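You operate a simulated robot arm through the tools that you are given. There is no shell and no other tool. Be economical: measure what you need, move in short steps, check, and stop when the job is done.

You are at the controls of a simulated robot arm. One attempt, no reset.

Task
Pack the docked pump with the fullest battery and the bracket from the small bench into the orange tray.
Fine: the tray stands on the small bench; slide the pusher in so that both fit; leave the pump switched on. Set down upright: bracket.

The check looks at the end state, three seconds after you hand in, the way a careful person would. Anything else that was tipped, shoved, dropped, spilled or broken makes it a failure.

Robot
A 7-joint arm with a three-finger gripper on a trunk, on a base that drives. Base frame: it is fixed to the floor where the robot stands at the start and does not move with it; the origin is under the middle of the robot, x ahead of it, y to its left, z up. Readings come in cm, degrees, newtons and seconds.
With the tool pointing down near the work surface it reaches from about 56 to 70 cm from the robot's upright axis, wherever it stands. Its first joint turns from -166.0 to 166.0 degrees. Places, roughly: bracket [50, -100, 50]; catch [70, -140, 110]; clamp [70, -120, 100]; crate1 [50, -30, 90]; pusher [70, -110, 100]; tray [50, -150, 25]. Payload 2.69 kg.
The tool frame sits at the grasp point between the pads (the TCP): z along the fingers, y along the line on which they close. The tips reach 2.9 cm beyond it. Largest opening 12 cm; the body of the gripper starts 7.8 cm behind the TCP.
Orientation is that of the tool frame in the base frame, as a unit quaternion [x, y, z, w]. With the fingers straight down and closing along the base's y, the tool's x points along the base's -x, its y along +y and its z along -z.

Tools
- The arm moves only by the tool jog_arm. Its argument "deltas" is a list of rows, each a list of 7 numbers: the finger opening in cm, from 0 to 12, then the shift along the tool's x, y, z in cm, then the turn, a rotation vector about the tool's x, y, z in rad. In form: [[hand, tx, ty, tz, ax, ay, az], ...]. A call has 1 to 8 rows; each row shifts and turns the commanded pose from where the row before left it, along the tool's axes as they then stand. Rows are played at 5 a second. More than 5 cm and 8.6 degrees between two rows, or a gripper value outside its range, and nothing of the call is played. A pose out of reach is approached as far as the arm can. The call stops where the force on the tool passes 40 N (or 10 N more than at its start, if that is more) or the arm is blocked; 0.2 s more then pass. The fingers move at their own pace and stop on an object; they squeeze with about 25 N. The grip force told is the motor's: it shows also when the fingers shut on nothing. Time passes only in rows, and 0.2 s behind the last, so rows that do not move let the fingers close. It gives the time, the measured TCP pose, the force on the tool (base axes), the opening and the grip force at its end, in the units of the frame above (readings bear some noise), with the torque about the TCP (base axes, N m) and any sound that the robot's microphone picked up, and new pictures: "show" is both (left out), scene, wrist or none.
- Cameras (640 x 400 px; columns grow to the right, rows downward): "scene" is now at [25.42, 9.9, 137.93]; the picture's right is [-0.95, -0.30, 0.00], its down [-0.17, 0.53, -0.83] and it looks along [0.25, -0.79, -0.56] (base axes); focal length 214 px, centre (320, 200). "wrist" rides on the gripper at [6.3, 0, -10.4] in the tool frame; the picture's right is [0.00, 1.00, 0.00], its down [-0.83, 0.00, -0.56] and it looks along [-0.56, 0.00, 0.83] (tool axes); focal length 275 px, centre (320, 200). There is no depth. A picture from a camera that has moved, and an enlarged one, comes with that camera's place and axes in the base frame and with its lens. The place of the scene camera against the robot may be out by one fixed shift of up to 1.8 cm in any direction.
- slide_trunk(by): slides the trunk up (or, below 0, down) by that many cm; the arm and the scene camera ride with it, the base frame stays. It gives what a move gives, with no picture.
- steer(legs): drives the robot by 1 to 6 legs, each [ahead, left, turn to the left] in cm, cm and degrees, along the robot's own axes; the way and the turn of a leg run together, so that a leg with both is an arc; at most 150 cm and 180 degrees a leg. The arm and the cameras ride along, it lands a little off, and it stops where it bumps. It gives what a move gives, and a new picture of the scene camera.
- pan_tilt(pan, tilt): turns the head with the scene camera to pan (to the left, within 143 degrees either way) and tilt (down, from -29 to 69), counted from straight ahead of the robot. It gives what a move gives, and a new picture of the scene camera.
- enlarge(camera, box): a new picture of the part [left, top, right, bottom] of that camera's present view, enlarged. No time passes.
- job_done(): hands the job in; it is judged then, once.

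Work in short steps. Places have to be worked out from the pictures, the camera data and where the tool is seen: move nearer, look again, correct. Check each grasp and each placing, and mend what went wrong. You have 120 turns and 260 pictures in all, those below and enlarged ones among them. Open the gripper and draw the arm clear of the work before you hand the job in, unless the task says otherwise.

The tools are called as name(argument=value, ...) on one line, values as JSON. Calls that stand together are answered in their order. jog_arm: Moves the arm, as the interface text tells. Its arguments: {"type":"object","properties":{"deltas":{"type":"array"},"show":{"type":"string","enum":["both","scene","wrist","none"]}},"required":["deltas"]} The other tools are called the same way: slide_trunk (by) slides the trunk up or down; steer (legs) drives the base; pan_tilt (pan, tilt) turns the head that bears the scene camera; enlarge (camera, box) takes an enlarged picture of a part of a camera's view; job_done () hands the job in.

At the start:

```text
time: 0.0
position: [17.4, -47.76, 132.77]
tcp_rot: [0.0, 1.0, -0.001, 0.0]
ft_force: [-0.5, -0.2, -0.2]
ft_torque: [0.01, -0.02, 0.0]
finger_gap: 11.98
grip_force: 0.0
trunk travel left (down, up): [-35.3, 23.3]
robot x, y, heading: [0.19, 0.08, -0.1]
head pan, tilt: [-72.7, 33.7]
```

scene: 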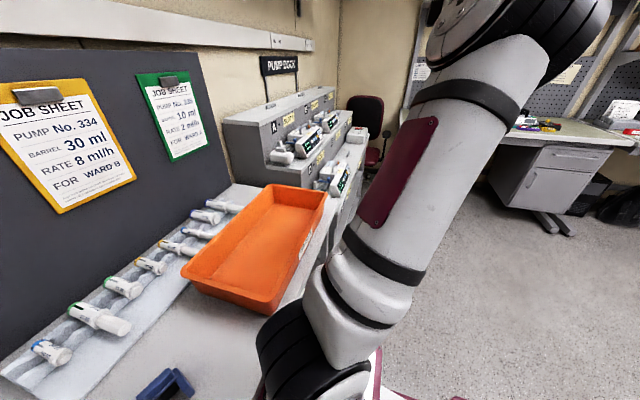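
wrist: 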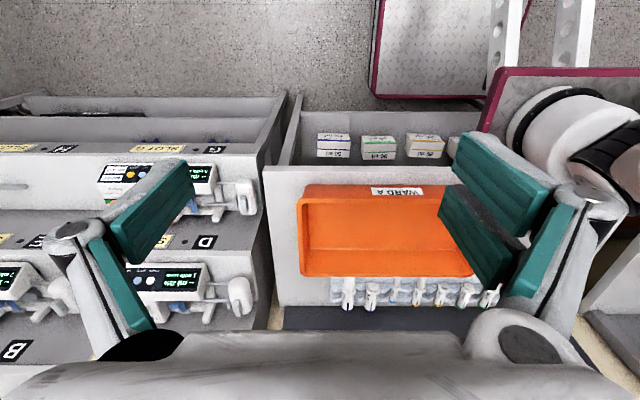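

The scene shows an orange tray on the near bench, a pump dock beyond it and job sheets. I enlarge both views to read the details.

enlarge(camera="scene", box=[210, 50, 400, 200])

enlarge(camera="wrist", box=[0, 80, 320, 380])

enlarge(camera="scene", box=[0, 180, 400, 400])

```text
2.67 times, centred on (305, 125) of scene
camera zoom: at [25.42, 9.9, 137.93], right [-0.95, -0.3, 0.0], down [-0.17, 0.53, -0.83], along [0.25, -0.79, -0.56], focal length 572 px, centre (360, 400)
```

zoom: 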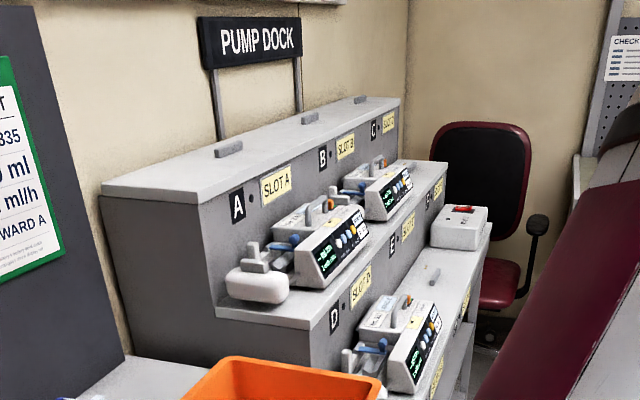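

```text
1.33 times, centred on (160, 230) of wrist
camera zoom: at [10.92, -47.75, 143.39], right [0.0, 1.0, 0.0], down [0.83, 0.01, 0.56], along [0.56, 0.0, -0.83], focal length 367 px, centre (533, 160)
```

zoom: 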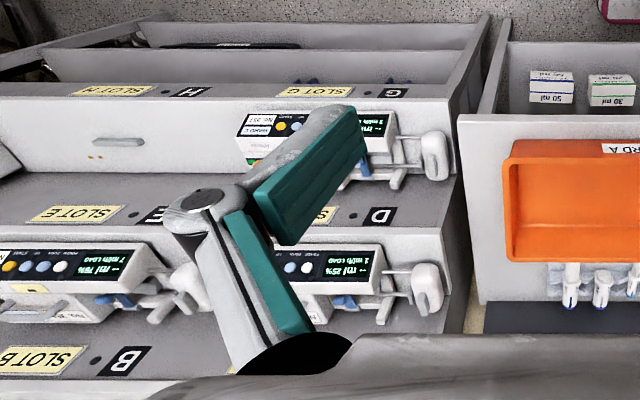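

```text
1.60 times, centred on (200, 290) of scene
camera zoom: at [25.42, 9.9, 137.93], right [-0.95, -0.3, 0.0], down [-0.17, 0.53, -0.83], along [0.25, -0.79, -0.56], focal length 343 px, centre (512, 56)
```

zoom: 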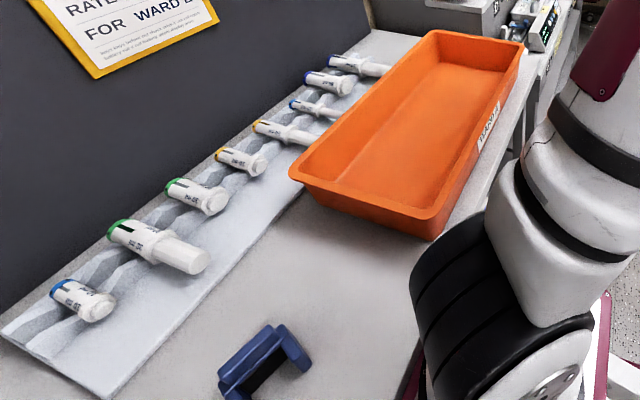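

The rough places suggest more things along -y, so I look around with the head before moving anything.

pan_tilt(pan=-100, tilt=35)

pan_tilt(pan=-20, tilt=40)

pan_tilt(pan=60, tilt=35)

pan_tilt(pan=140, tilt=35)

```text
time: 0.9
position: [17.27, -47.66, 132.86]
tcp_rot: [-0.001, 1.0, -0.001, 0.0]
ft_force: [0.2, -0.2, 0.0]
ft_torque: [-0.02, -0.01, 0.01]
finger_gap: 12.0
grip_force: 0.1
trunk travel left (down, up): [-35.3, 23.3]
robot x, y, heading: [-0.02, 0.23, -0.1]
head pan, tilt: [-100.0, 35.0]
camera scene: at [21.26, 9.7, 137.73], right [-0.98, 0.17, 0.0], down [0.1, 0.56, -0.82], along [-0.14, -0.81, -0.57], focal length 214 px, centre (320, 200)
```

scene: 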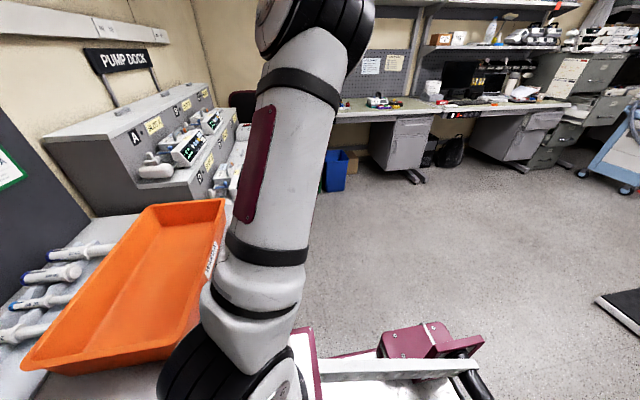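

```text
time: 2.5
position: [17.37, -47.71, 132.84]
tcp_rot: [0.001, 1.0, -0.001, 0.0]
ft_force: [0.7, -0.3, 0.4]
ft_torque: [0.01, -0.02, 0.01]
finger_gap: 12.01
grip_force: 0.0
trunk travel left (down, up): [-35.3, 23.3]
robot x, y, heading: [0.29, 0.32, -0.0]
head pan, tilt: [-20.0, 40.0]
camera scene: at [30.77, 15.46, 136.97], right [-0.34, -0.94, 0.0], down [-0.6, 0.22, -0.77], along [0.72, -0.26, -0.64], focal length 214 px, centre (320, 200)
```

scene: 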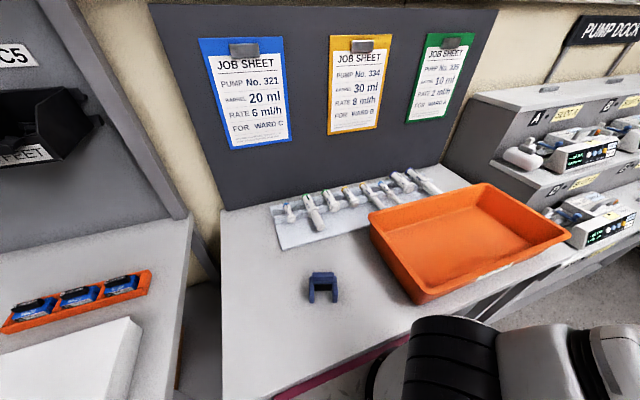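

```text
time: 4.0
position: [17.36, -47.79, 132.93]
tcp_rot: [0.0, 1.0, -0.001, 0.0]
ft_force: [-0.9, -0.4, -0.7]
ft_torque: [-0.04, -0.01, -0.01]
finger_gap: 12.04
grip_force: 0.0
trunk travel left (down, up): [-35.3, 23.3]
robot x, y, heading: [-0.12, -0.27, 0.1]
head pan, tilt: [60.0, 35.0]
camera scene: at [27.19, 26.0, 137.73], right [0.87, -0.5, 0.0], down [-0.29, -0.5, -0.82], along [0.41, 0.71, -0.57], focal length 214 px, centre (320, 200)
```

scene: 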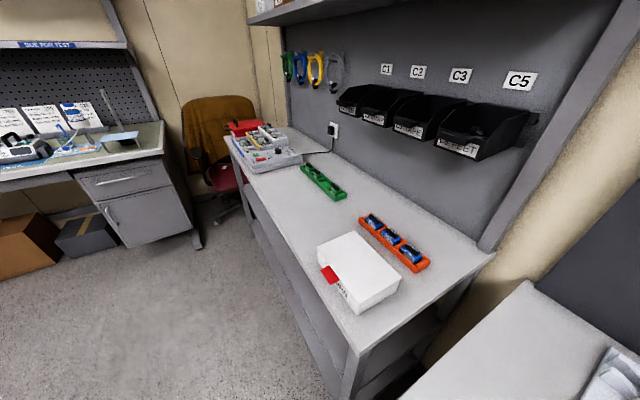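

```text
time: 5.5
position: [17.39, -47.79, 132.81]
tcp_rot: [-0.001, 1.0, -0.001, 0.0]
ft_force: [-0.3, 0.2, -1.2]
ft_torque: [0.01, 0.01, -0.01]
finger_gap: 12.01
grip_force: 0.0
trunk travel left (down, up): [-35.3, 23.3]
robot x, y, heading: [0.02, 0.06, 0.0]
head pan, tilt: [140.0, 35.0]
camera scene: at [16.04, 24.04, 137.73], right [0.64, 0.77, 0.0], down [0.44, -0.37, -0.82], along [-0.63, 0.53, -0.57], focal length 214 px, centre (320, 200)
```

scene: 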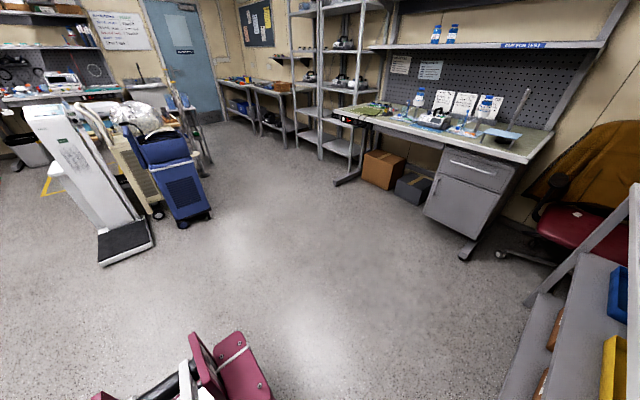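

The small bench carries the blue bracket and the orange tray. Now I need the pump displays; I turn the head to the dock and enlarge.

pan_tilt(pan=-72, tilt=25)

enlarge(camera="wrist", box=[0, 240, 120, 320])

enlarge(camera="wrist", box=[90, 140, 270, 330])

enlarge(camera="scene", box=[260, 110, 370, 250])

```text
time: 8.6
position: [17.34, -47.76, 132.77]
tcp_rot: [0.0, 1.0, -0.001, -0.001]
ft_force: [0.2, 0.0, 0.4]
ft_torque: [0.0, -0.01, 0.02]
finger_gap: 12.0
grip_force: 0.0
trunk travel left (down, up): [-35.3, 23.3]
robot x, y, heading: [-0.45, 0.01, 0.1]
head pan, tilt: [-72.0, 25.0]
camera scene: at [25.64, 9.61, 139.3], right [-0.95, -0.31, 0.0], down [-0.13, 0.4, -0.91], along [0.28, -0.86, -0.42], focal length 214 px, centre (320, 200)
```

scene: 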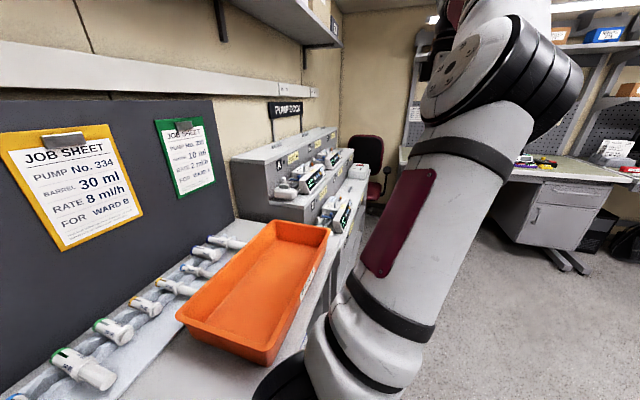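

```text
5.00 times, centred on (60, 280) of wrist
camera zoom: at [10.92, -47.75, 143.39], right [0.0, 1.0, 0.0], down [0.83, 0.01, 0.56], along [0.56, 0.0, -0.83], focal length 1376 px, centre (1620, -200)
```

zoom: 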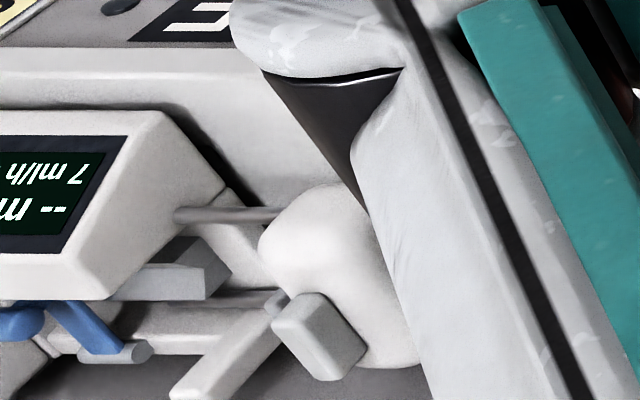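

```text
2.11 times, centred on (180, 235) of wrist
camera zoom: at [10.92, -47.75, 143.39], right [0.0, 1.0, 0.0], down [0.83, 0.01, 0.56], along [0.56, 0.0, -0.83], focal length 580 px, centre (615, 126)
```

zoom: 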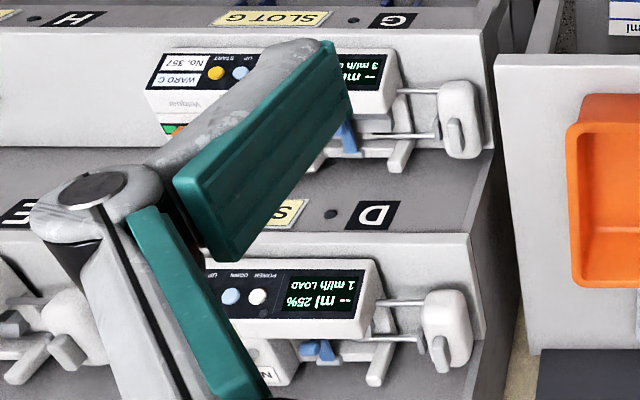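

```text
2.86 times, centred on (315, 180) of scene
camera zoom: at [25.64, 9.61, 139.3], right [-0.95, -0.31, 0.0], down [-0.13, 0.4, -0.91], along [0.28, -0.86, -0.42], focal length 613 px, centre (334, 257)
```

zoom: 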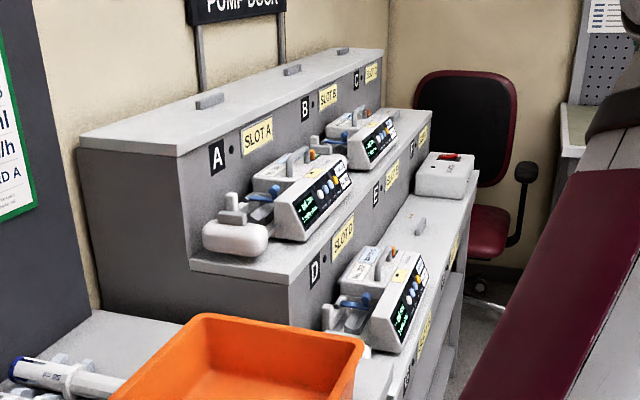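

Three docked pumps (slots A, B, D) are seen; A shows 25%. I drive sideways to the right to stand in front of the dock and read the displays.

steer(legs=[[0, -60, 0]])

pan_tilt(pan=-25, tilt=45)

```text
time: 11.9
position: [17.39, -107.18, 132.87]
tcp_rot: [-0.001, 1.0, 0.0, 0.001]
ft_force: [0.1, -1.0, 0.3]
ft_torque: [-0.02, -0.02, 0.01]
finger_gap: 12.03
grip_force: 0.0
trunk travel left (down, up): [-35.3, 23.3]
robot x, y, heading: [-0.11, -59.67, 0.1]
head pan, tilt: [-72.0, 25.0]
camera scene: at [25.66, -49.89, 139.3], right [-0.95, -0.31, 0.0], down [-0.13, 0.4, -0.91], along [0.28, -0.86, -0.42], focal length 214 px, centre (320, 200)
```

scene: 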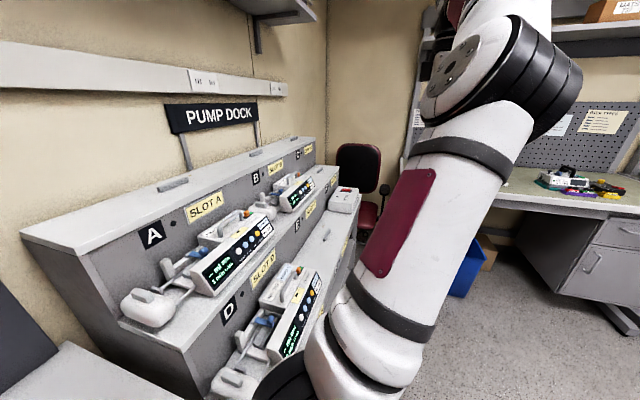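

```text
time: 13.1
position: [17.38, -107.19, 132.9]
tcp_rot: [-0.001, 1.0, 0.0, 0.0]
ft_force: [-0.2, -0.2, 0.5]
ft_torque: [0.01, 0.01, -0.03]
finger_gap: 12.01
grip_force: 0.0
trunk travel left (down, up): [-35.3, 23.3]
robot x, y, heading: [0.28, -59.26, 0.0]
head pan, tilt: [-25.0, 45.0]
camera scene: at [30.18, -44.56, 136.25], right [-0.42, -0.91, 0.0], down [-0.64, 0.3, -0.71], along [0.64, -0.3, -0.71], focal length 214 px, centre (320, 200)
```

scene: 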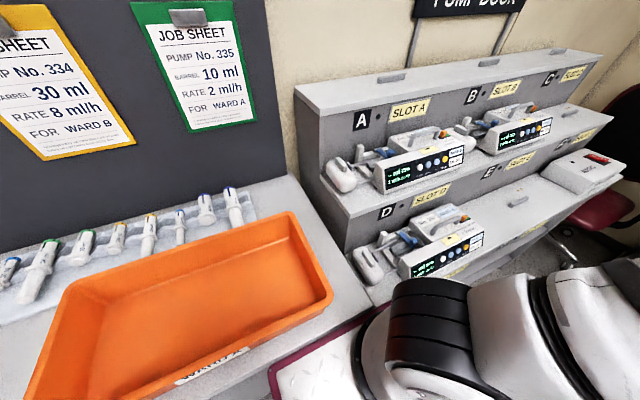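

Now I enlarge the three displays.

enlarge(camera="scene", box=[380, 140, 480, 200])

enlarge(camera="scene", box=[470, 100, 570, 160])

enlarge(camera="scene", box=[400, 220, 500, 285])

enlarge(camera="scene", box=[300, 80, 640, 290])

```text
6.40 times, centred on (430, 170) of scene
camera zoom: at [30.18, -44.56, 136.25], right [-0.42, -0.91, 0.0], down [-0.64, 0.3, -0.71], along [0.64, -0.3, -0.71], focal length 1373 px, centre (-384, 392)
```

zoom: 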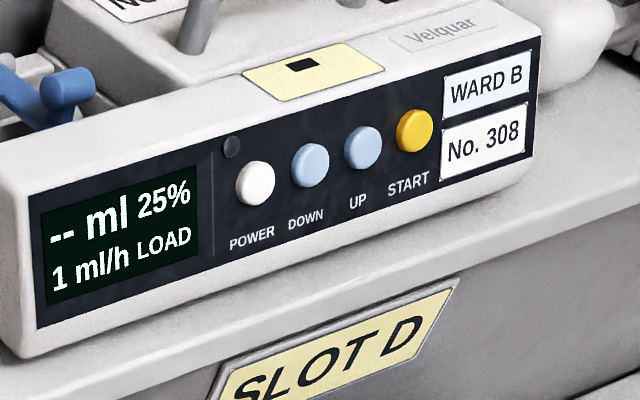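

```text
6.40 times, centred on (520, 130) of scene
camera zoom: at [30.18, -44.56, 136.25], right [-0.42, -0.91, 0.0], down [-0.64, 0.3, -0.71], along [0.64, -0.3, -0.71], focal length 1373 px, centre (-960, 648)
```

zoom: 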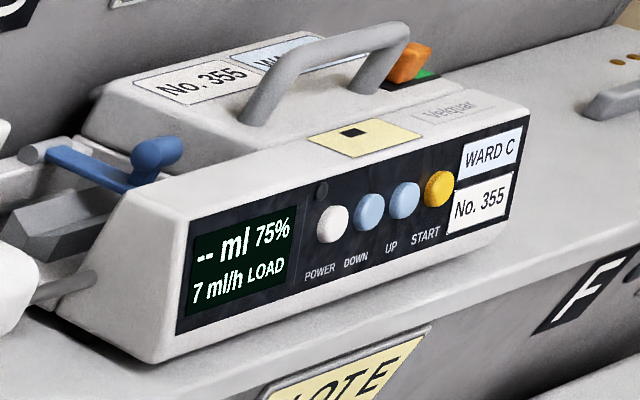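

```text
6.15 times, centred on (450, 252) of scene
camera zoom: at [30.18, -44.56, 136.25], right [-0.42, -0.91, 0.0], down [-0.64, 0.3, -0.71], along [0.64, -0.3, -0.71], focal length 1320 px, centre (-480, -123)
```

zoom: 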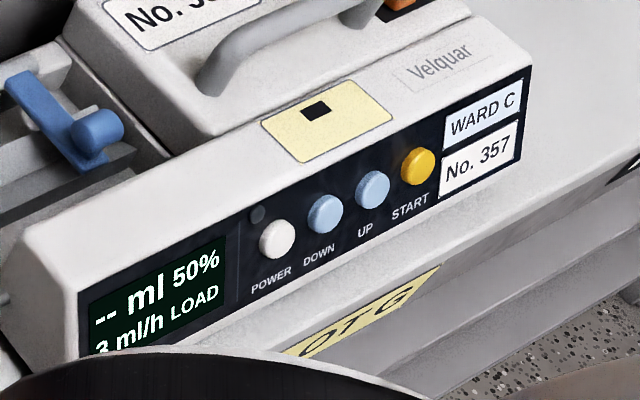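

```text
1.88 times, centred on (470, 185) of scene
camera zoom: at [30.18, -44.56, 136.25], right [-0.42, -0.91, 0.0], down [-0.64, 0.3, -0.71], along [0.64, -0.3, -0.71], focal length 404 px, centre (38, 228)
```

zoom: 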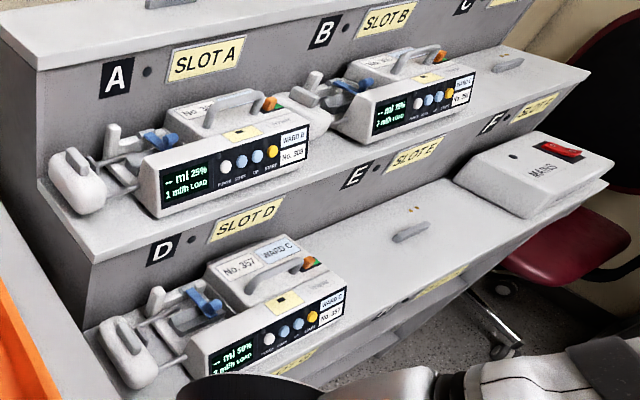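

B shows 75%, A 25%, D 50%. There may be slots G/H/I below, so I look with the wrist camera too.

jog_arm(deltas=[[12, 0, 0, 0, 0, 0, 0]], show="wrist")

pan_tilt(pan=-50, tilt=55)

```text
time: 13.5
position: [17.4, -107.17, 132.9]
tcp_rot: [-0.001, 1.0, -0.002, 0.0]
ft_force: [0.0, -0.4, 0.4]
ft_torque: [-0.02, -0.02, 0.01]
finger_gap: 12.02
grip_force: 0.1
trunk travel left (down, up): [-35.3, 23.3]
robot x, y, heading: [0.39, -59.54, 0.2]
head pan, tilt: [-25.0, 45.0]
camera wrist: at [11.05, -107.27, 143.39], right [-0.01, 1.0, 0.0], down [0.83, 0.01, 0.56], along [0.56, 0.0, -0.83], focal length 275 px, centre (320, 200)
```

wrist: 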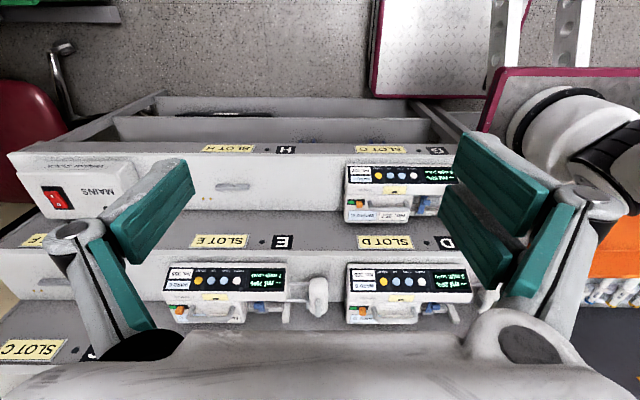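

```text
time: 14.4
position: [17.44, -107.32, 132.78]
tcp_rot: [0.0, 1.0, -0.001, 0.001]
ft_force: [0.4, -0.6, 0.0]
ft_torque: [0.0, 0.0, 0.0]
finger_gap: 12.0
grip_force: 0.0
trunk travel left (down, up): [-35.3, 23.3]
robot x, y, heading: [-0.43, -59.18, 0.2]
head pan, tilt: [-50.0, 55.0]
camera scene: at [27.45, -46.64, 134.91], right [-0.76, -0.64, 0.0], down [-0.53, 0.63, -0.57], along [0.37, -0.44, -0.82], focal length 214 px, centre (320, 200)
```

scene: 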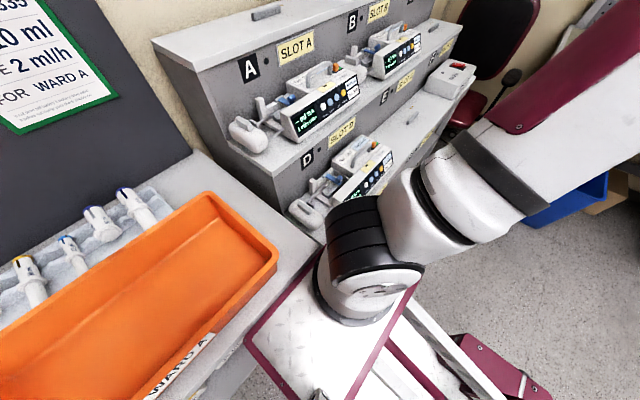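

The rough places put a bracket near z 50 and a tray near z 25, under the dock. I enlarge the lower compartments in the wrist view.

enlarge(camera="wrist", box=[60, 60, 480, 220])

steer(legs=[[-70, 0, 0]])

pan_tilt(pan=-40, tilt=35)

```text
1.52 times, centred on (270, 140) of wrist
camera zoom: at [11.05, -107.27, 143.39], right [-0.01, 1.0, 0.0], down [0.83, 0.01, 0.56], along [0.56, 0.0, -0.83], focal length 420 px, centre (396, 291)
```

zoom: 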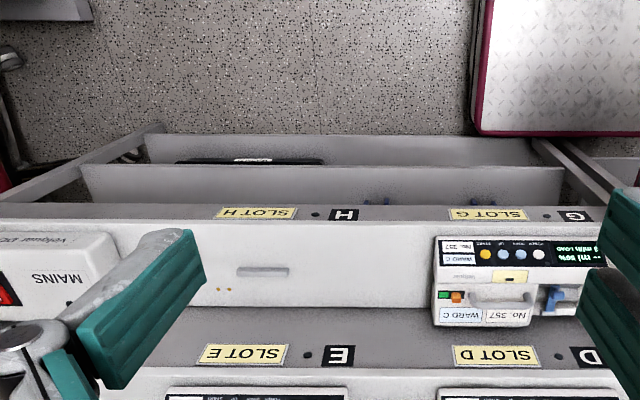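

```text
time: 18.2
position: [-53.6, -107.16, 132.78]
tcp_rot: [0.003, 1.0, -0.001, 0.0]
ft_force: [-0.4, -0.5, -0.6]
ft_torque: [-0.01, -0.02, 0.02]
finger_gap: 12.01
grip_force: 0.0
trunk travel left (down, up): [-35.3, 23.3]
robot x, y, heading: [-70.64, -59.31, -0.5]
head pan, tilt: [-50.0, 55.0]
camera scene: at [-42.99, -46.69, 134.9], right [-0.77, -0.64, 0.0], down [-0.52, 0.63, -0.57], along [0.37, -0.44, -0.82], focal length 214 px, centre (320, 200)
```

scene: 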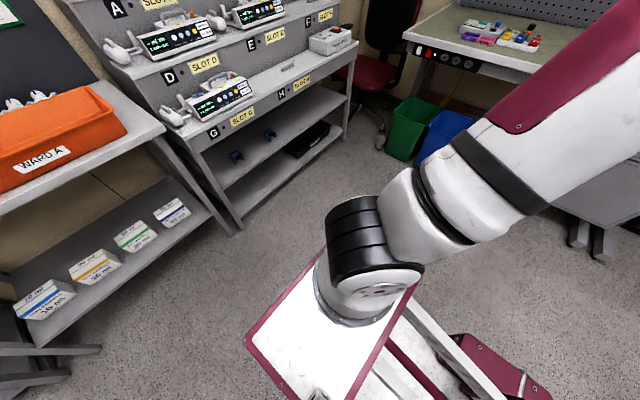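

```text
time: 19.1
position: [-53.48, -107.15, 132.77]
tcp_rot: [0.004, 1.0, -0.001, 0.0]
ft_force: [-0.4, 0.2, 1.2]
ft_torque: [0.01, 0.0, 0.0]
finger_gap: 12.0
grip_force: 0.0
trunk travel left (down, up): [-35.3, 23.3]
robot x, y, heading: [-70.55, -59.64, -0.5]
head pan, tilt: [-40.0, 35.0]
camera scene: at [-40.89, -46.85, 137.72], right [-0.65, -0.76, 0.0], down [-0.44, 0.37, -0.82], along [0.62, -0.53, -0.57], focal length 214 px, centre (320, 200)
```

scene: 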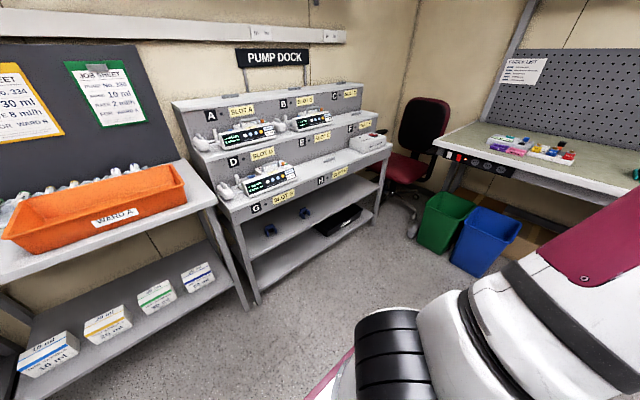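

Blue brackets and a black tray lie on shelves under the dock — decoys; the small bench has the orange tray and one bracket. I check by enlarging.

enlarge(camera="scene", box=[190, 80, 400, 270])

```text
2.11 times, centred on (295, 175) of scene
camera zoom: at [-40.89, -46.85, 137.72], right [-0.65, -0.76, 0.0], down [-0.44, 0.37, -0.82], along [0.62, -0.53, -0.57], focal length 452 px, centre (373, 253)
```

zoom: 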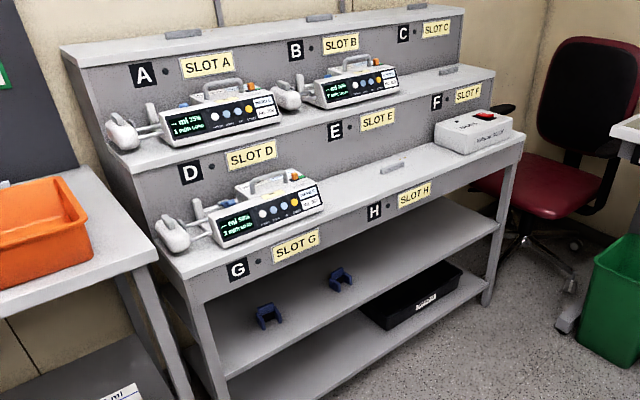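

Only three pumps are docked; the 75% one (No. 355) is the target at about (60,-124,105). I swing the arm to the front of the robot while still in free space.

jog_arm(deltas=[[12, -3.4, 3.6, 0, 0, 0, 0], [12, -3.4, 3.6, 0, 0, 0, 0], [12, -3.4, 3.6, 0, 0, 0, 0], [12, -3.4, 3.6, 0, 0, 0, 0], [12, -3.4, 3.6, 0, 0, 0, 0], [12, -3.4, 3.6, 0, 0, 0, 0], [12, -3.4, 3.6, 0, 0, 0, 0], [12, -3.4, 3.6, 0, 0, 0, 0]], show="none")

jog_arm(deltas=[[12, 0, 3.7, 0, 0, 0, 0], [12, 0, 3.7, 0, 0, 0, 0], [12, 0, 3.7, 0, 0, 0, 0], [12, 0, 3.7, 0, 0, 0, 0], [12, 0, 3.7, 0, 0, 0, 0]], show="none")

steer(legs=[[0, -57, 0], [66, 0, 0]])

```text
time: 20.9
position: [-26.27, -78.81, 132.93]
tcp_rot: [0.005, 1.0, -0.001, 0.0]
ft_force: [-1.1, -0.5, 0.1]
ft_torque: [0.03, -0.03, -0.04]
finger_gap: 11.98
grip_force: 0.0
trunk travel left (down, up): [-35.3, 23.3]
robot x, y, heading: [-70.49, -59.31, -0.6]
head pan, tilt: [-40.0, 35.0]
```

```text
time: 22.1
position: [-26.04, -60.01, 132.7]
tcp_rot: [0.004, 1.0, -0.001, -0.001]
ft_force: [0.1, 0.1, 1.1]
ft_torque: [0.03, 0.0, -0.01]
finger_gap: 11.99
grip_force: 0.0
trunk travel left (down, up): [-35.3, 23.3]
robot x, y, heading: [-70.63, -59.35, -0.4]
head pan, tilt: [-40.0, 35.0]
```

```text
time: 28.6
position: [40.56, -116.21, 132.65]
tcp_rot: [0.006, 1.0, -0.001, 0.0]
ft_force: [0.5, -0.2, 0.7]
ft_torque: [-0.02, -0.01, -0.02]
finger_gap: 12.0
grip_force: 0.1
trunk travel left (down, up): [-35.3, 23.3]
robot x, y, heading: [-3.63, -115.89, -0.7]
head pan, tilt: [-40.0, 35.0]
camera scene: at [25.97, -103.07, 137.73], right [-0.65, -0.76, 0.0], down [-0.43, 0.37, -0.82], along [0.62, -0.53, -0.57], focal length 214 px, centre (320, 200)
```

scene: 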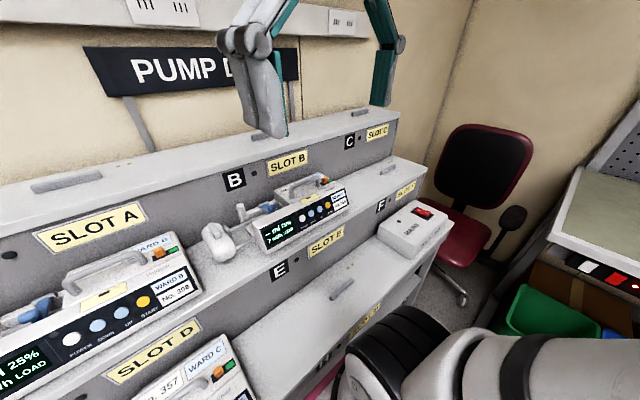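

I'm facing the pump. Enlarge the pump from the head, and take a wrist picture.

enlarge(camera="scene", box=[195, 160, 355, 260])

jog_arm(deltas=[[12, 0, -4, 0, 0, 0, 0], [12, 0, -4, 0, 0, 0, 0]], show="wrist")

enlarge(camera="scene", box=[0, 200, 240, 400])

```text
4.00 times, centred on (275, 210) of scene
camera zoom: at [25.97, -103.07, 137.73], right [-0.65, -0.76, 0.0], down [-0.43, 0.37, -0.82], along [0.62, -0.53, -0.57], focal length 858 px, centre (500, 160)
```

zoom: 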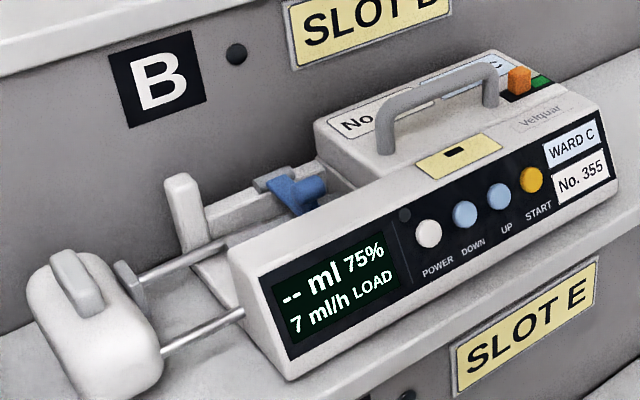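

```text
time: 29.2
position: [40.53, -124.25, 132.74]
tcp_rot: [0.006, 1.0, -0.002, 0.0]
ft_force: [-0.7, -0.5, 0.0]
ft_torque: [-0.04, -0.01, -0.01]
finger_gap: 12.0
grip_force: 0.0
trunk travel left (down, up): [-35.3, 23.3]
robot x, y, heading: [-3.55, -115.31, -0.6]
head pan, tilt: [-40.0, 35.0]
camera wrist: at [34.24, -124.18, 143.34], right [0.01, 1.0, 0.0], down [0.83, 0.0, 0.56], along [0.56, -0.01, -0.83], focal length 275 px, centre (320, 200)
```

wrist: 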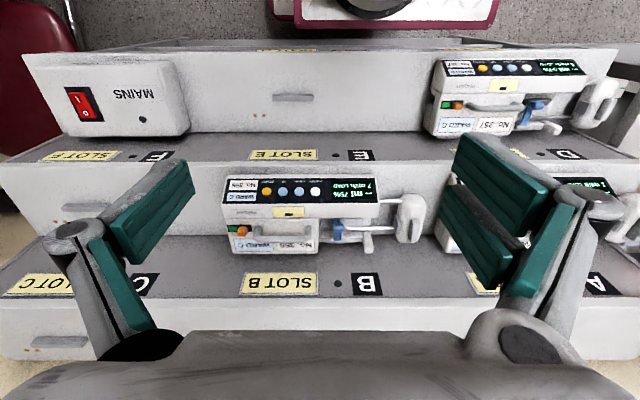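

```text
2.00 times, centred on (120, 300) of scene
camera zoom: at [25.96, -103.03, 137.73], right [-0.65, -0.76, 0.0], down [-0.43, 0.37, -0.82], along [0.62, -0.53, -0.57], focal length 429 px, centre (720, 0)
```

zoom: 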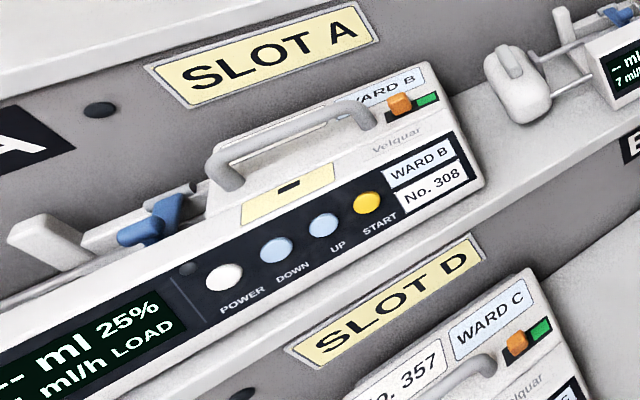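

The wrist sees the pump from above. I enlarge it to study handle, catch, pusher and barrel clamp.

enlarge(camera="wrist", box=[215, 165, 325, 260])

enlarge(camera="wrist", box=[315, 165, 435, 260])

```text
4.21 times, centred on (270, 212) of wrist
camera zoom: at [34.24, -124.18, 143.34], right [0.01, 1.0, 0.0], down [0.83, 0.0, 0.56], along [0.56, -0.01, -0.83], focal length 1159 px, centre (530, 147)
```

zoom: 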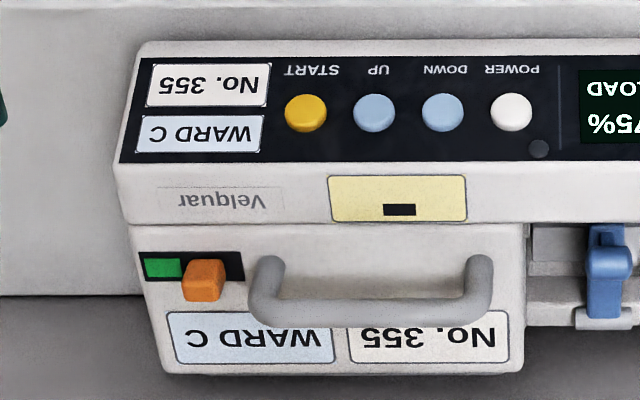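

```text
4.21 times, centred on (375, 212) of wrist
camera zoom: at [34.24, -124.18, 143.34], right [0.01, 1.0, 0.0], down [0.83, 0.0, 0.56], along [0.56, -0.01, -0.83], focal length 1159 px, centre (88, 147)
```

zoom: 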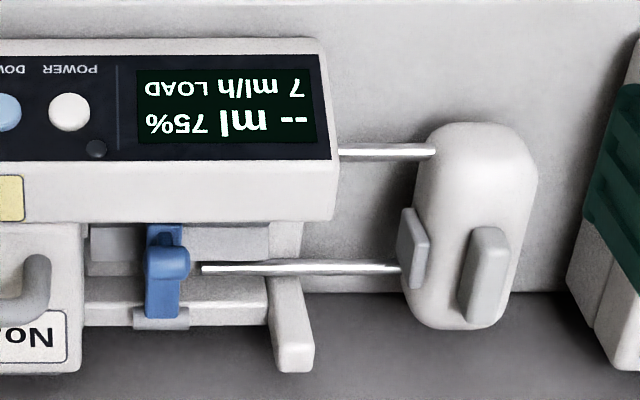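

Orange tab is the docking catch, blue the barrel clamp, and the pusher at about (64,-109,107) has a fin on top. I go above the fin to push the pusher in while the pump is still latched.

jog_arm(deltas=[[12, -3.8, 2.5, 0, 0, 0, 0], [12, -3.8, 2.5, 0, 0, 0, 0], [10, -3.8, 2.5, 0, 0, 0, 0], [8, -3.8, 2.5, 0, 0, 0, 0], [6, -3.6, 2.5, 0, 0, 0, 0], [4, -3.6, 2.5, 0, 0, 0, 0], [4, 0, 0, 4, 0, 0, 0], [4, 0, 0, 2, 0, 0, 0]])

```text
time: 31.0
position: [63.06, -109.53, 126.62]
tcp_rot: [0.007, 1.0, -0.001, 0.0]
ft_force: [-0.6, -0.7, 0.8]
ft_torque: [-0.03, -0.02, 0.02]
finger_gap: 4.0
grip_force: 0.0
trunk travel left (down, up): [-35.3, 23.3]
robot x, y, heading: [-3.49, -115.11, -0.5]
head pan, tilt: [-40.0, 35.0]
camera scene: at [25.97, -103.06, 137.73], right [-0.65, -0.76, 0.0], down [-0.43, 0.37, -0.82], along [0.62, -0.53, -0.57], focal length 214 px, centre (320, 200)
camera wrist: at [56.65, -109.39, 137.2], right [0.01, 1.0, 0.0], down [0.83, 0.0, 0.56], along [0.56, -0.01, -0.83], focal length 275 px, centre (320, 200)
```

scene: 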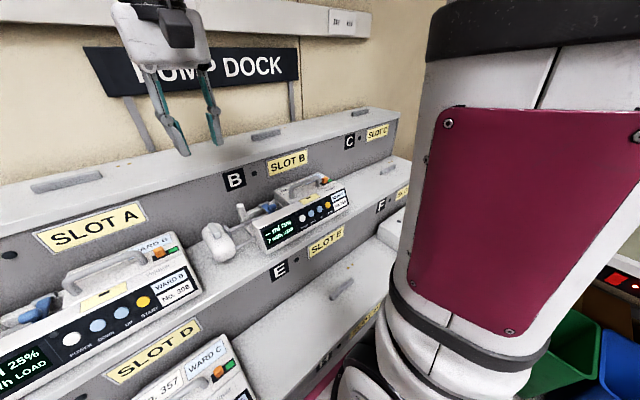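
wrist: 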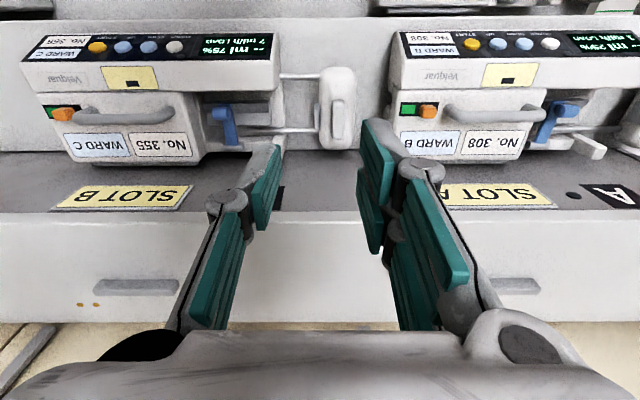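

I enlarge the wrist view to triangulate the pusher accurately.

enlarge(camera="wrist", box=[270, 40, 410, 170])

enlarge(camera="wrist", box=[20, 20, 290, 190])

```text
3.08 times, centred on (340, 105) of wrist
camera zoom: at [56.65, -109.39, 137.2], right [0.01, 1.0, 0.0], down [0.83, 0.0, 0.56], along [0.56, -0.01, -0.83], focal length 847 px, centre (258, 492)
```

zoom: 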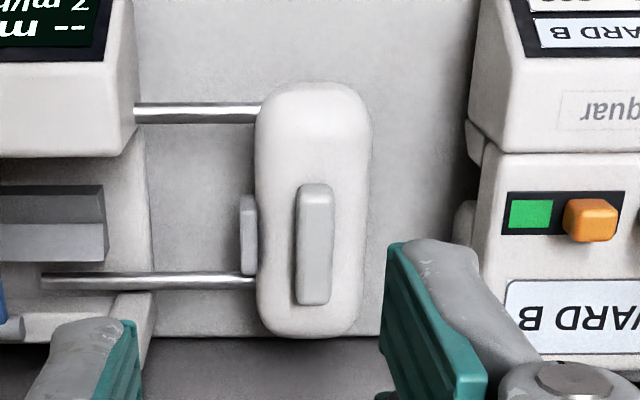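

```text
2.35 times, centred on (155, 105) of wrist
camera zoom: at [56.65, -109.39, 137.2], right [0.01, 1.0, 0.0], down [0.83, 0.0, 0.56], along [0.56, -0.01, -0.83], focal length 648 px, centre (708, 424)
```

zoom: 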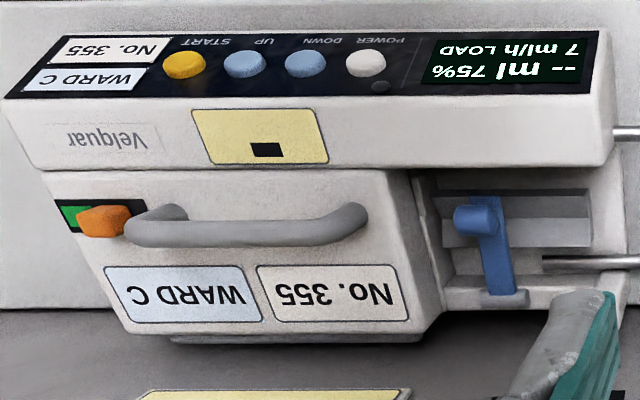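

Triangulated: pusher block centre about (66,-107.6,102.5), free gap to pump A about y -105.3…-101.3; handle bar (65.4,-130.5,108.7); catch (65.3,-138,106.9). I close the fingers, line up over the gap and descend partway.

jog_arm(deltas=[[0, -1.5, 3.1, 0, 0, 0, 0], [0, -1.5, 3.1, 0, 0, 0, 0], [0, 0, 0, 4, 0, 0, 0], [0, 0, 0, 4, 0, 0, 0], [0, 0, 0, 4, 0, 0, 0]])

enlarge(camera="wrist", box=[220, 20, 440, 170])

```text
time: 32.2
position: [66.0, -103.62, 114.68]
tcp_rot: [0.006, 1.0, 0.0, 0.001]
ft_force: [-0.6, -1.0, 0.2]
ft_torque: [0.02, -0.02, 0.0]
finger_gap: 0.01
grip_force: 24.9
trunk travel left (down, up): [-35.3, 23.3]
robot x, y, heading: [-3.36, -115.34, -0.7]
head pan, tilt: [-40.0, 35.0]
camera scene: at [25.96, -103.07, 137.73], right [-0.65, -0.76, 0.0], down [-0.43, 0.37, -0.82], along [0.62, -0.53, -0.57], focal length 214 px, centre (320, 200)
camera wrist: at [59.64, -103.49, 125.19], right [0.01, 1.0, 0.0], down [0.83, -0.01, 0.56], along [0.56, -0.01, -0.83], focal length 275 px, centre (320, 200)
```

scene: 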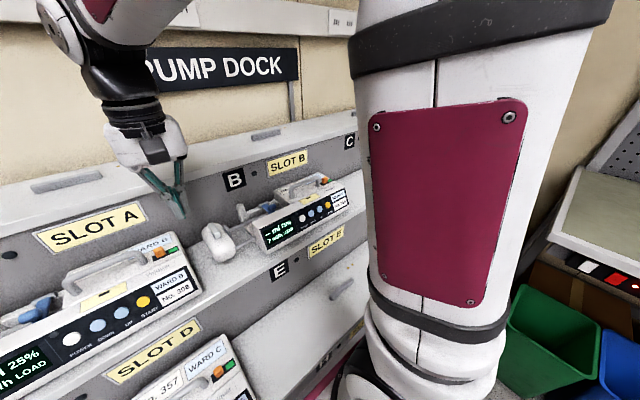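
wrist: 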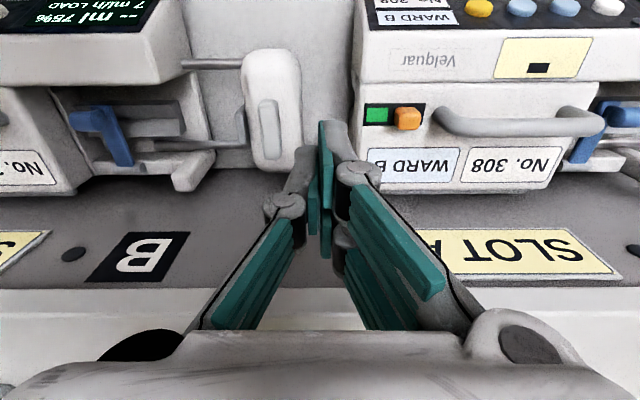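

```text
2.67 times, centred on (330, 95) of wrist
camera zoom: at [59.64, -103.49, 125.19], right [0.01, 1.0, 0.0], down [0.83, -0.01, 0.56], along [0.56, -0.01, -0.83], focal length 734 px, centre (293, 480)
```

zoom: 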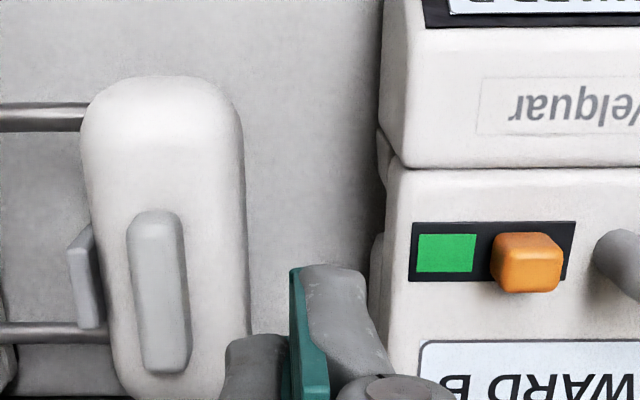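

The gap is about y -104.9 to -101; I shift 0.5 cm toward +y and descend slowly to tip z ≈102.

jog_arm(deltas=[[0, 0, 0.5, 0, 0, 0, 0], [0, 0, 0, 3, 0, 0, 0], [0, 0, 0, 3, 0, 0, 0], [0, 0, 0, 2, 0, 0, 0], [0, 0, 0, 1.7, 0, 0, 0]])

enlarge(camera="wrist", box=[150, 0, 480, 200])

```text
time: 33.4
position: [66.31, -103.13, 104.96]
tcp_rot: [0.005, 1.0, -0.002, 0.0]
ft_force: [-0.5, 0.0, -0.8]
ft_torque: [0.01, -0.03, -0.01]
finger_gap: 0.0
grip_force: 24.9
trunk travel left (down, up): [-35.3, 23.3]
robot x, y, heading: [-3.7, -115.49, -0.6]
head pan, tilt: [-40.0, 35.0]
camera scene: at [25.96, -103.07, 137.73], right [-0.65, -0.76, 0.0], down [-0.43, 0.37, -0.82], along [0.62, -0.53, -0.57], focal length 214 px, centre (320, 200)
camera wrist: at [59.9, -103.01, 115.5], right [0.01, 1.0, 0.0], down [0.83, -0.01, 0.56], along [0.56, -0.01, -0.83], focal length 275 px, centre (320, 200)
```

scene: 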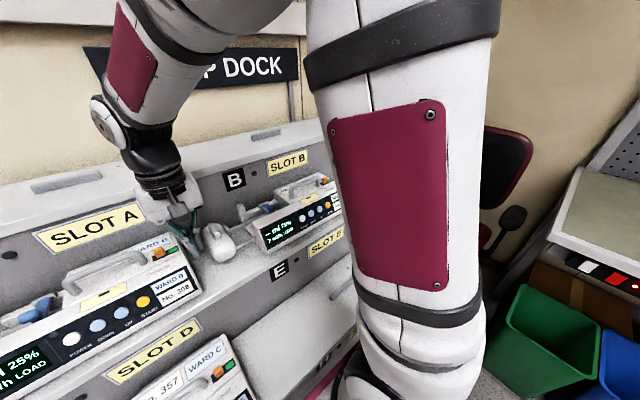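
wrist: 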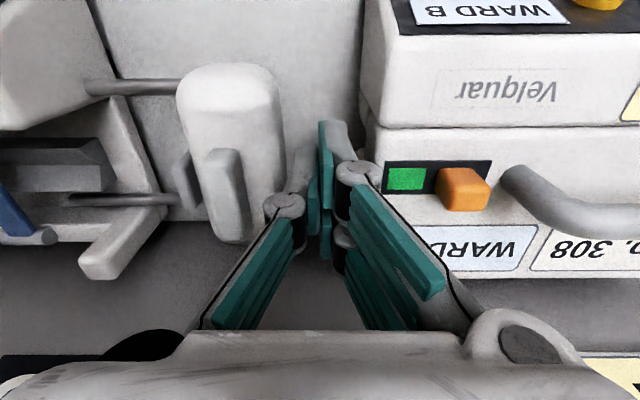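

```text
1.94 times, centred on (315, 100) of wrist
camera zoom: at [59.9, -103.01, 115.5], right [0.01, 1.0, 0.0], down [0.83, -0.01, 0.56], along [0.56, -0.01, -0.83], focal length 534 px, centre (330, 394)
```

zoom: 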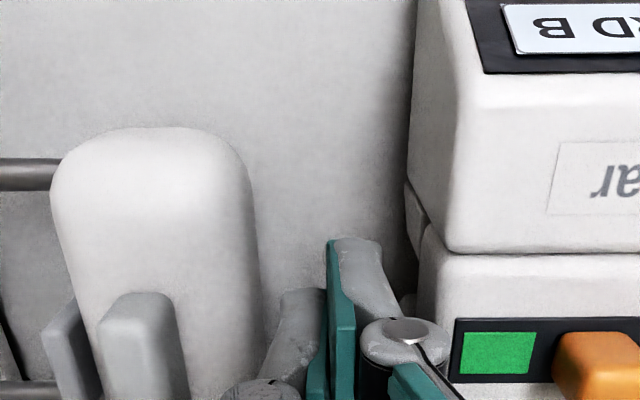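

Fingers sit in the gap with no contact. I push toward -y in small rows.

jog_arm(deltas=[[0, 0, -0.7, 0, 0, 0, 0], [0, 0, -0.7, 0, 0, 0, 0], [0, 0, -0.7, 0, 0, 0, 0], [0, 0, -0.7, 0, 0, 0, 0]], show="wrist")

```text
time: 34.4
position: [66.13, -105.86, 105.01]
tcp_rot: [0.006, 1.0, -0.001, 0.0]
ft_force: [0.0, 0.8, -1.1]
ft_torque: [-0.01, 0.01, -0.01]
finger_gap: 0.0
grip_force: 25.0
trunk travel left (down, up): [-35.3, 23.3]
robot x, y, heading: [-4.08, -115.02, -0.9]
head pan, tilt: [-40.0, 35.0]
camera wrist: at [59.81, -105.77, 115.55], right [0.01, 1.0, 0.0], down [0.83, -0.01, 0.56], along [0.56, -0.01, -0.83], focal length 275 px, centre (320, 200)
```

wrist: 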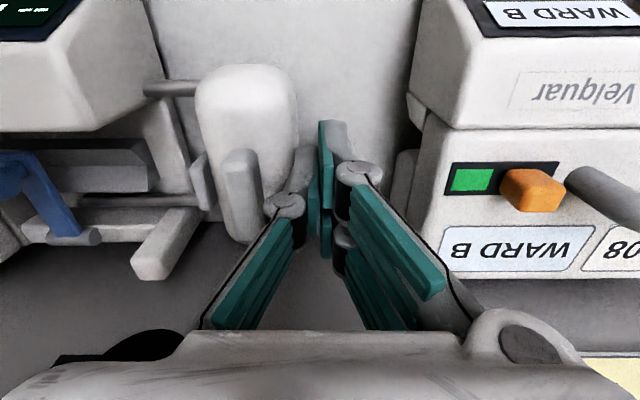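

The rods have shortened, with hardly any force. I continue.

jog_arm(deltas=[[0, 0, -0.7, 0, 0, 0, 0], [0, 0, -0.7, 0, 0, 0, 0], [0, 0, -0.7, 0, 0, 0, 0]], show="wrist")

```text
time: 35.2
position: [66.19, -107.76, 104.86]
tcp_rot: [0.007, 1.0, 0.0, 0.0]
ft_force: [1.4, 0.4, 0.3]
ft_torque: [0.02, -0.02, -0.02]
finger_gap: 0.01
grip_force: 24.9
trunk travel left (down, up): [-35.3, 23.3]
robot x, y, heading: [-3.44, -115.38, -0.5]
head pan, tilt: [-40.0, 35.0]
camera wrist: at [59.76, -107.72, 115.51], right [0.01, 1.0, 0.0], down [0.83, -0.01, 0.56], along [0.56, -0.01, -0.83], focal length 275 px, centre (320, 200)
```

wrist: 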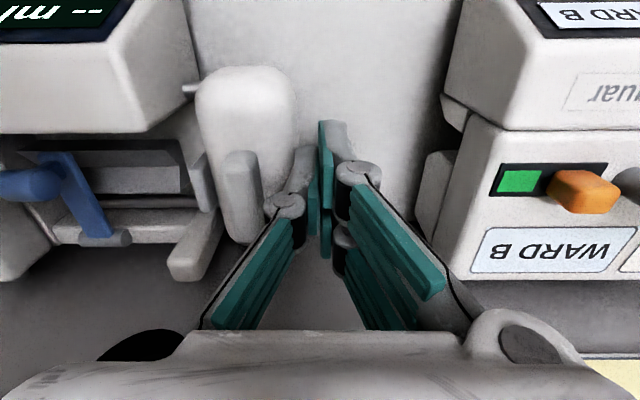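

Nearly in. A few more small rows until it seats.

jog_arm(deltas=[[0, 0, -0.4, 0, 0, 0, 0], [0, 0, -0.4, 0, 0, 0, 0], [0, 0, -0.3, 0, 0, 0, 0]], show="wrist")

```text
time: 36.0
position: [66.24, -108.37, 104.99]
tcp_rot: [0.004, 1.0, 0.0, 0.001]
ft_force: [1.0, 24.9, 6.3]
ft_torque: [0.27, -0.05, 0.17]
finger_gap: 0.01
grip_force: 25.6
trunk travel left (down, up): [-35.3, 23.3]
robot x, y, heading: [-4.0, -115.63, -0.8]
head pan, tilt: [-40.0, 35.0]
camera wrist: at [59.73, -108.52, 115.52], right [0.0, 1.0, 0.0], down [0.83, 0.0, 0.56], along [0.56, 0.0, -0.83], focal length 275 px, centre (320, 200)
```

wrist: 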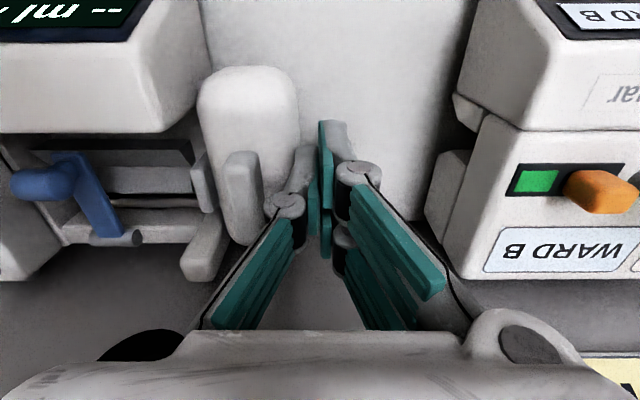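

The pusher met its stop (25 N), so it is fully in. I back off, rise, and turn the gripper -90° so that it closes along x for the catch tab and handle.

jog_arm(deltas=[[0, 0, 0.6, 0, 0, 0, 0], [0, 0, 0.6, 0, 0, 0, 0], [0, 0, 0, -4, 0, 0, 0], [0, 0, 0, -4, 0, 0, 0], [0, 0, 0, -4, 0, 0, 0], [0, 0, 0, -4, 0, 0, 0], [0, 0, -4, -4, 0, 0, 0], [0, 0, -4, -4, 0, 0, 0]], show="none")

jog_arm(deltas=[[2, 0, 0, 0, 0, 0, -0.143], [3, 0, 0, 0, 0, 0, -0.143], [4, 0, 0, 0, 0, 0, -0.143], [4, 0, 0, 0, 0, 0, -0.143], [4, 0, 0, 0, 0, 0, -0.143], [4, 0, 0, 0, 0, 0, -0.143], [4, 0, 0, 0, 0, 0, -0.143], [4, 0, 0, 0, 0, 0, -0.143]], show="none")

jog_arm(deltas=[[4, 0, 0, 0, 0, 0, -0.143], [4, 0, 0, 0, 0, 0, -0.143], [4, 0, 0, 0, 0, 0, -0.139]], show="wrist")

```text
refused: row 7 steps farther than a row can; nothing moved
```

```text
time: 37.8
position: [66.23, -108.66, 105.07]
tcp_rot: [-0.537, 0.844, 0.0, 0.001]
ft_force: [-3.3, 30.2, 8.0]
ft_torque: [0.63, 0.24, -0.99]
finger_gap: 5.28
grip_force: 11.3
trunk travel left (down, up): [-35.3, 23.3]
robot x, y, heading: [-3.68, -115.25, -0.6]
head pan, tilt: [-40.0, 35.0]
```

```text
time: 38.2
position: [66.16, -108.26, 105.04]
tcp_rot: [-0.593, 0.805, 0.003, 0.003]
ft_force: [-3.1, 16.9, 4.4]
ft_torque: [0.31, 0.16, -0.39]
finger_gap: 5.12
grip_force: 3.4
trunk travel left (down, up): [-35.3, 23.3]
robot x, y, heading: [-3.8, -115.43, -0.8]
head pan, tilt: [-40.0, 35.0]
stopped in row 2: the force on the tool passed its limit at 44 N (the readings are from after the stop); the commanded pose is now the measured one
camera wrist: at [64.19, -114.33, 115.56], right [-0.96, 0.29, 0.0], down [0.24, 0.79, 0.56], along [0.16, 0.54, -0.83], focal length 275 px, centre (320, 200)
```

wrist: 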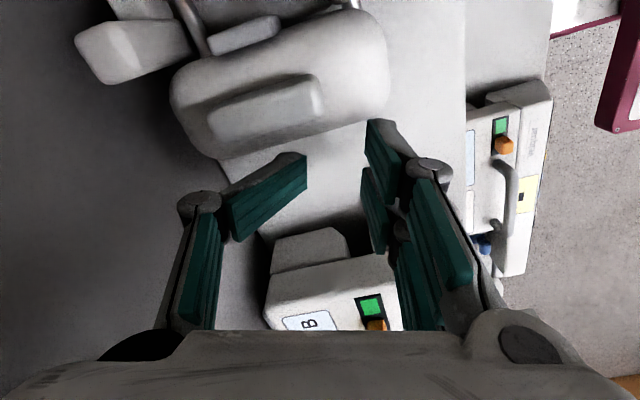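

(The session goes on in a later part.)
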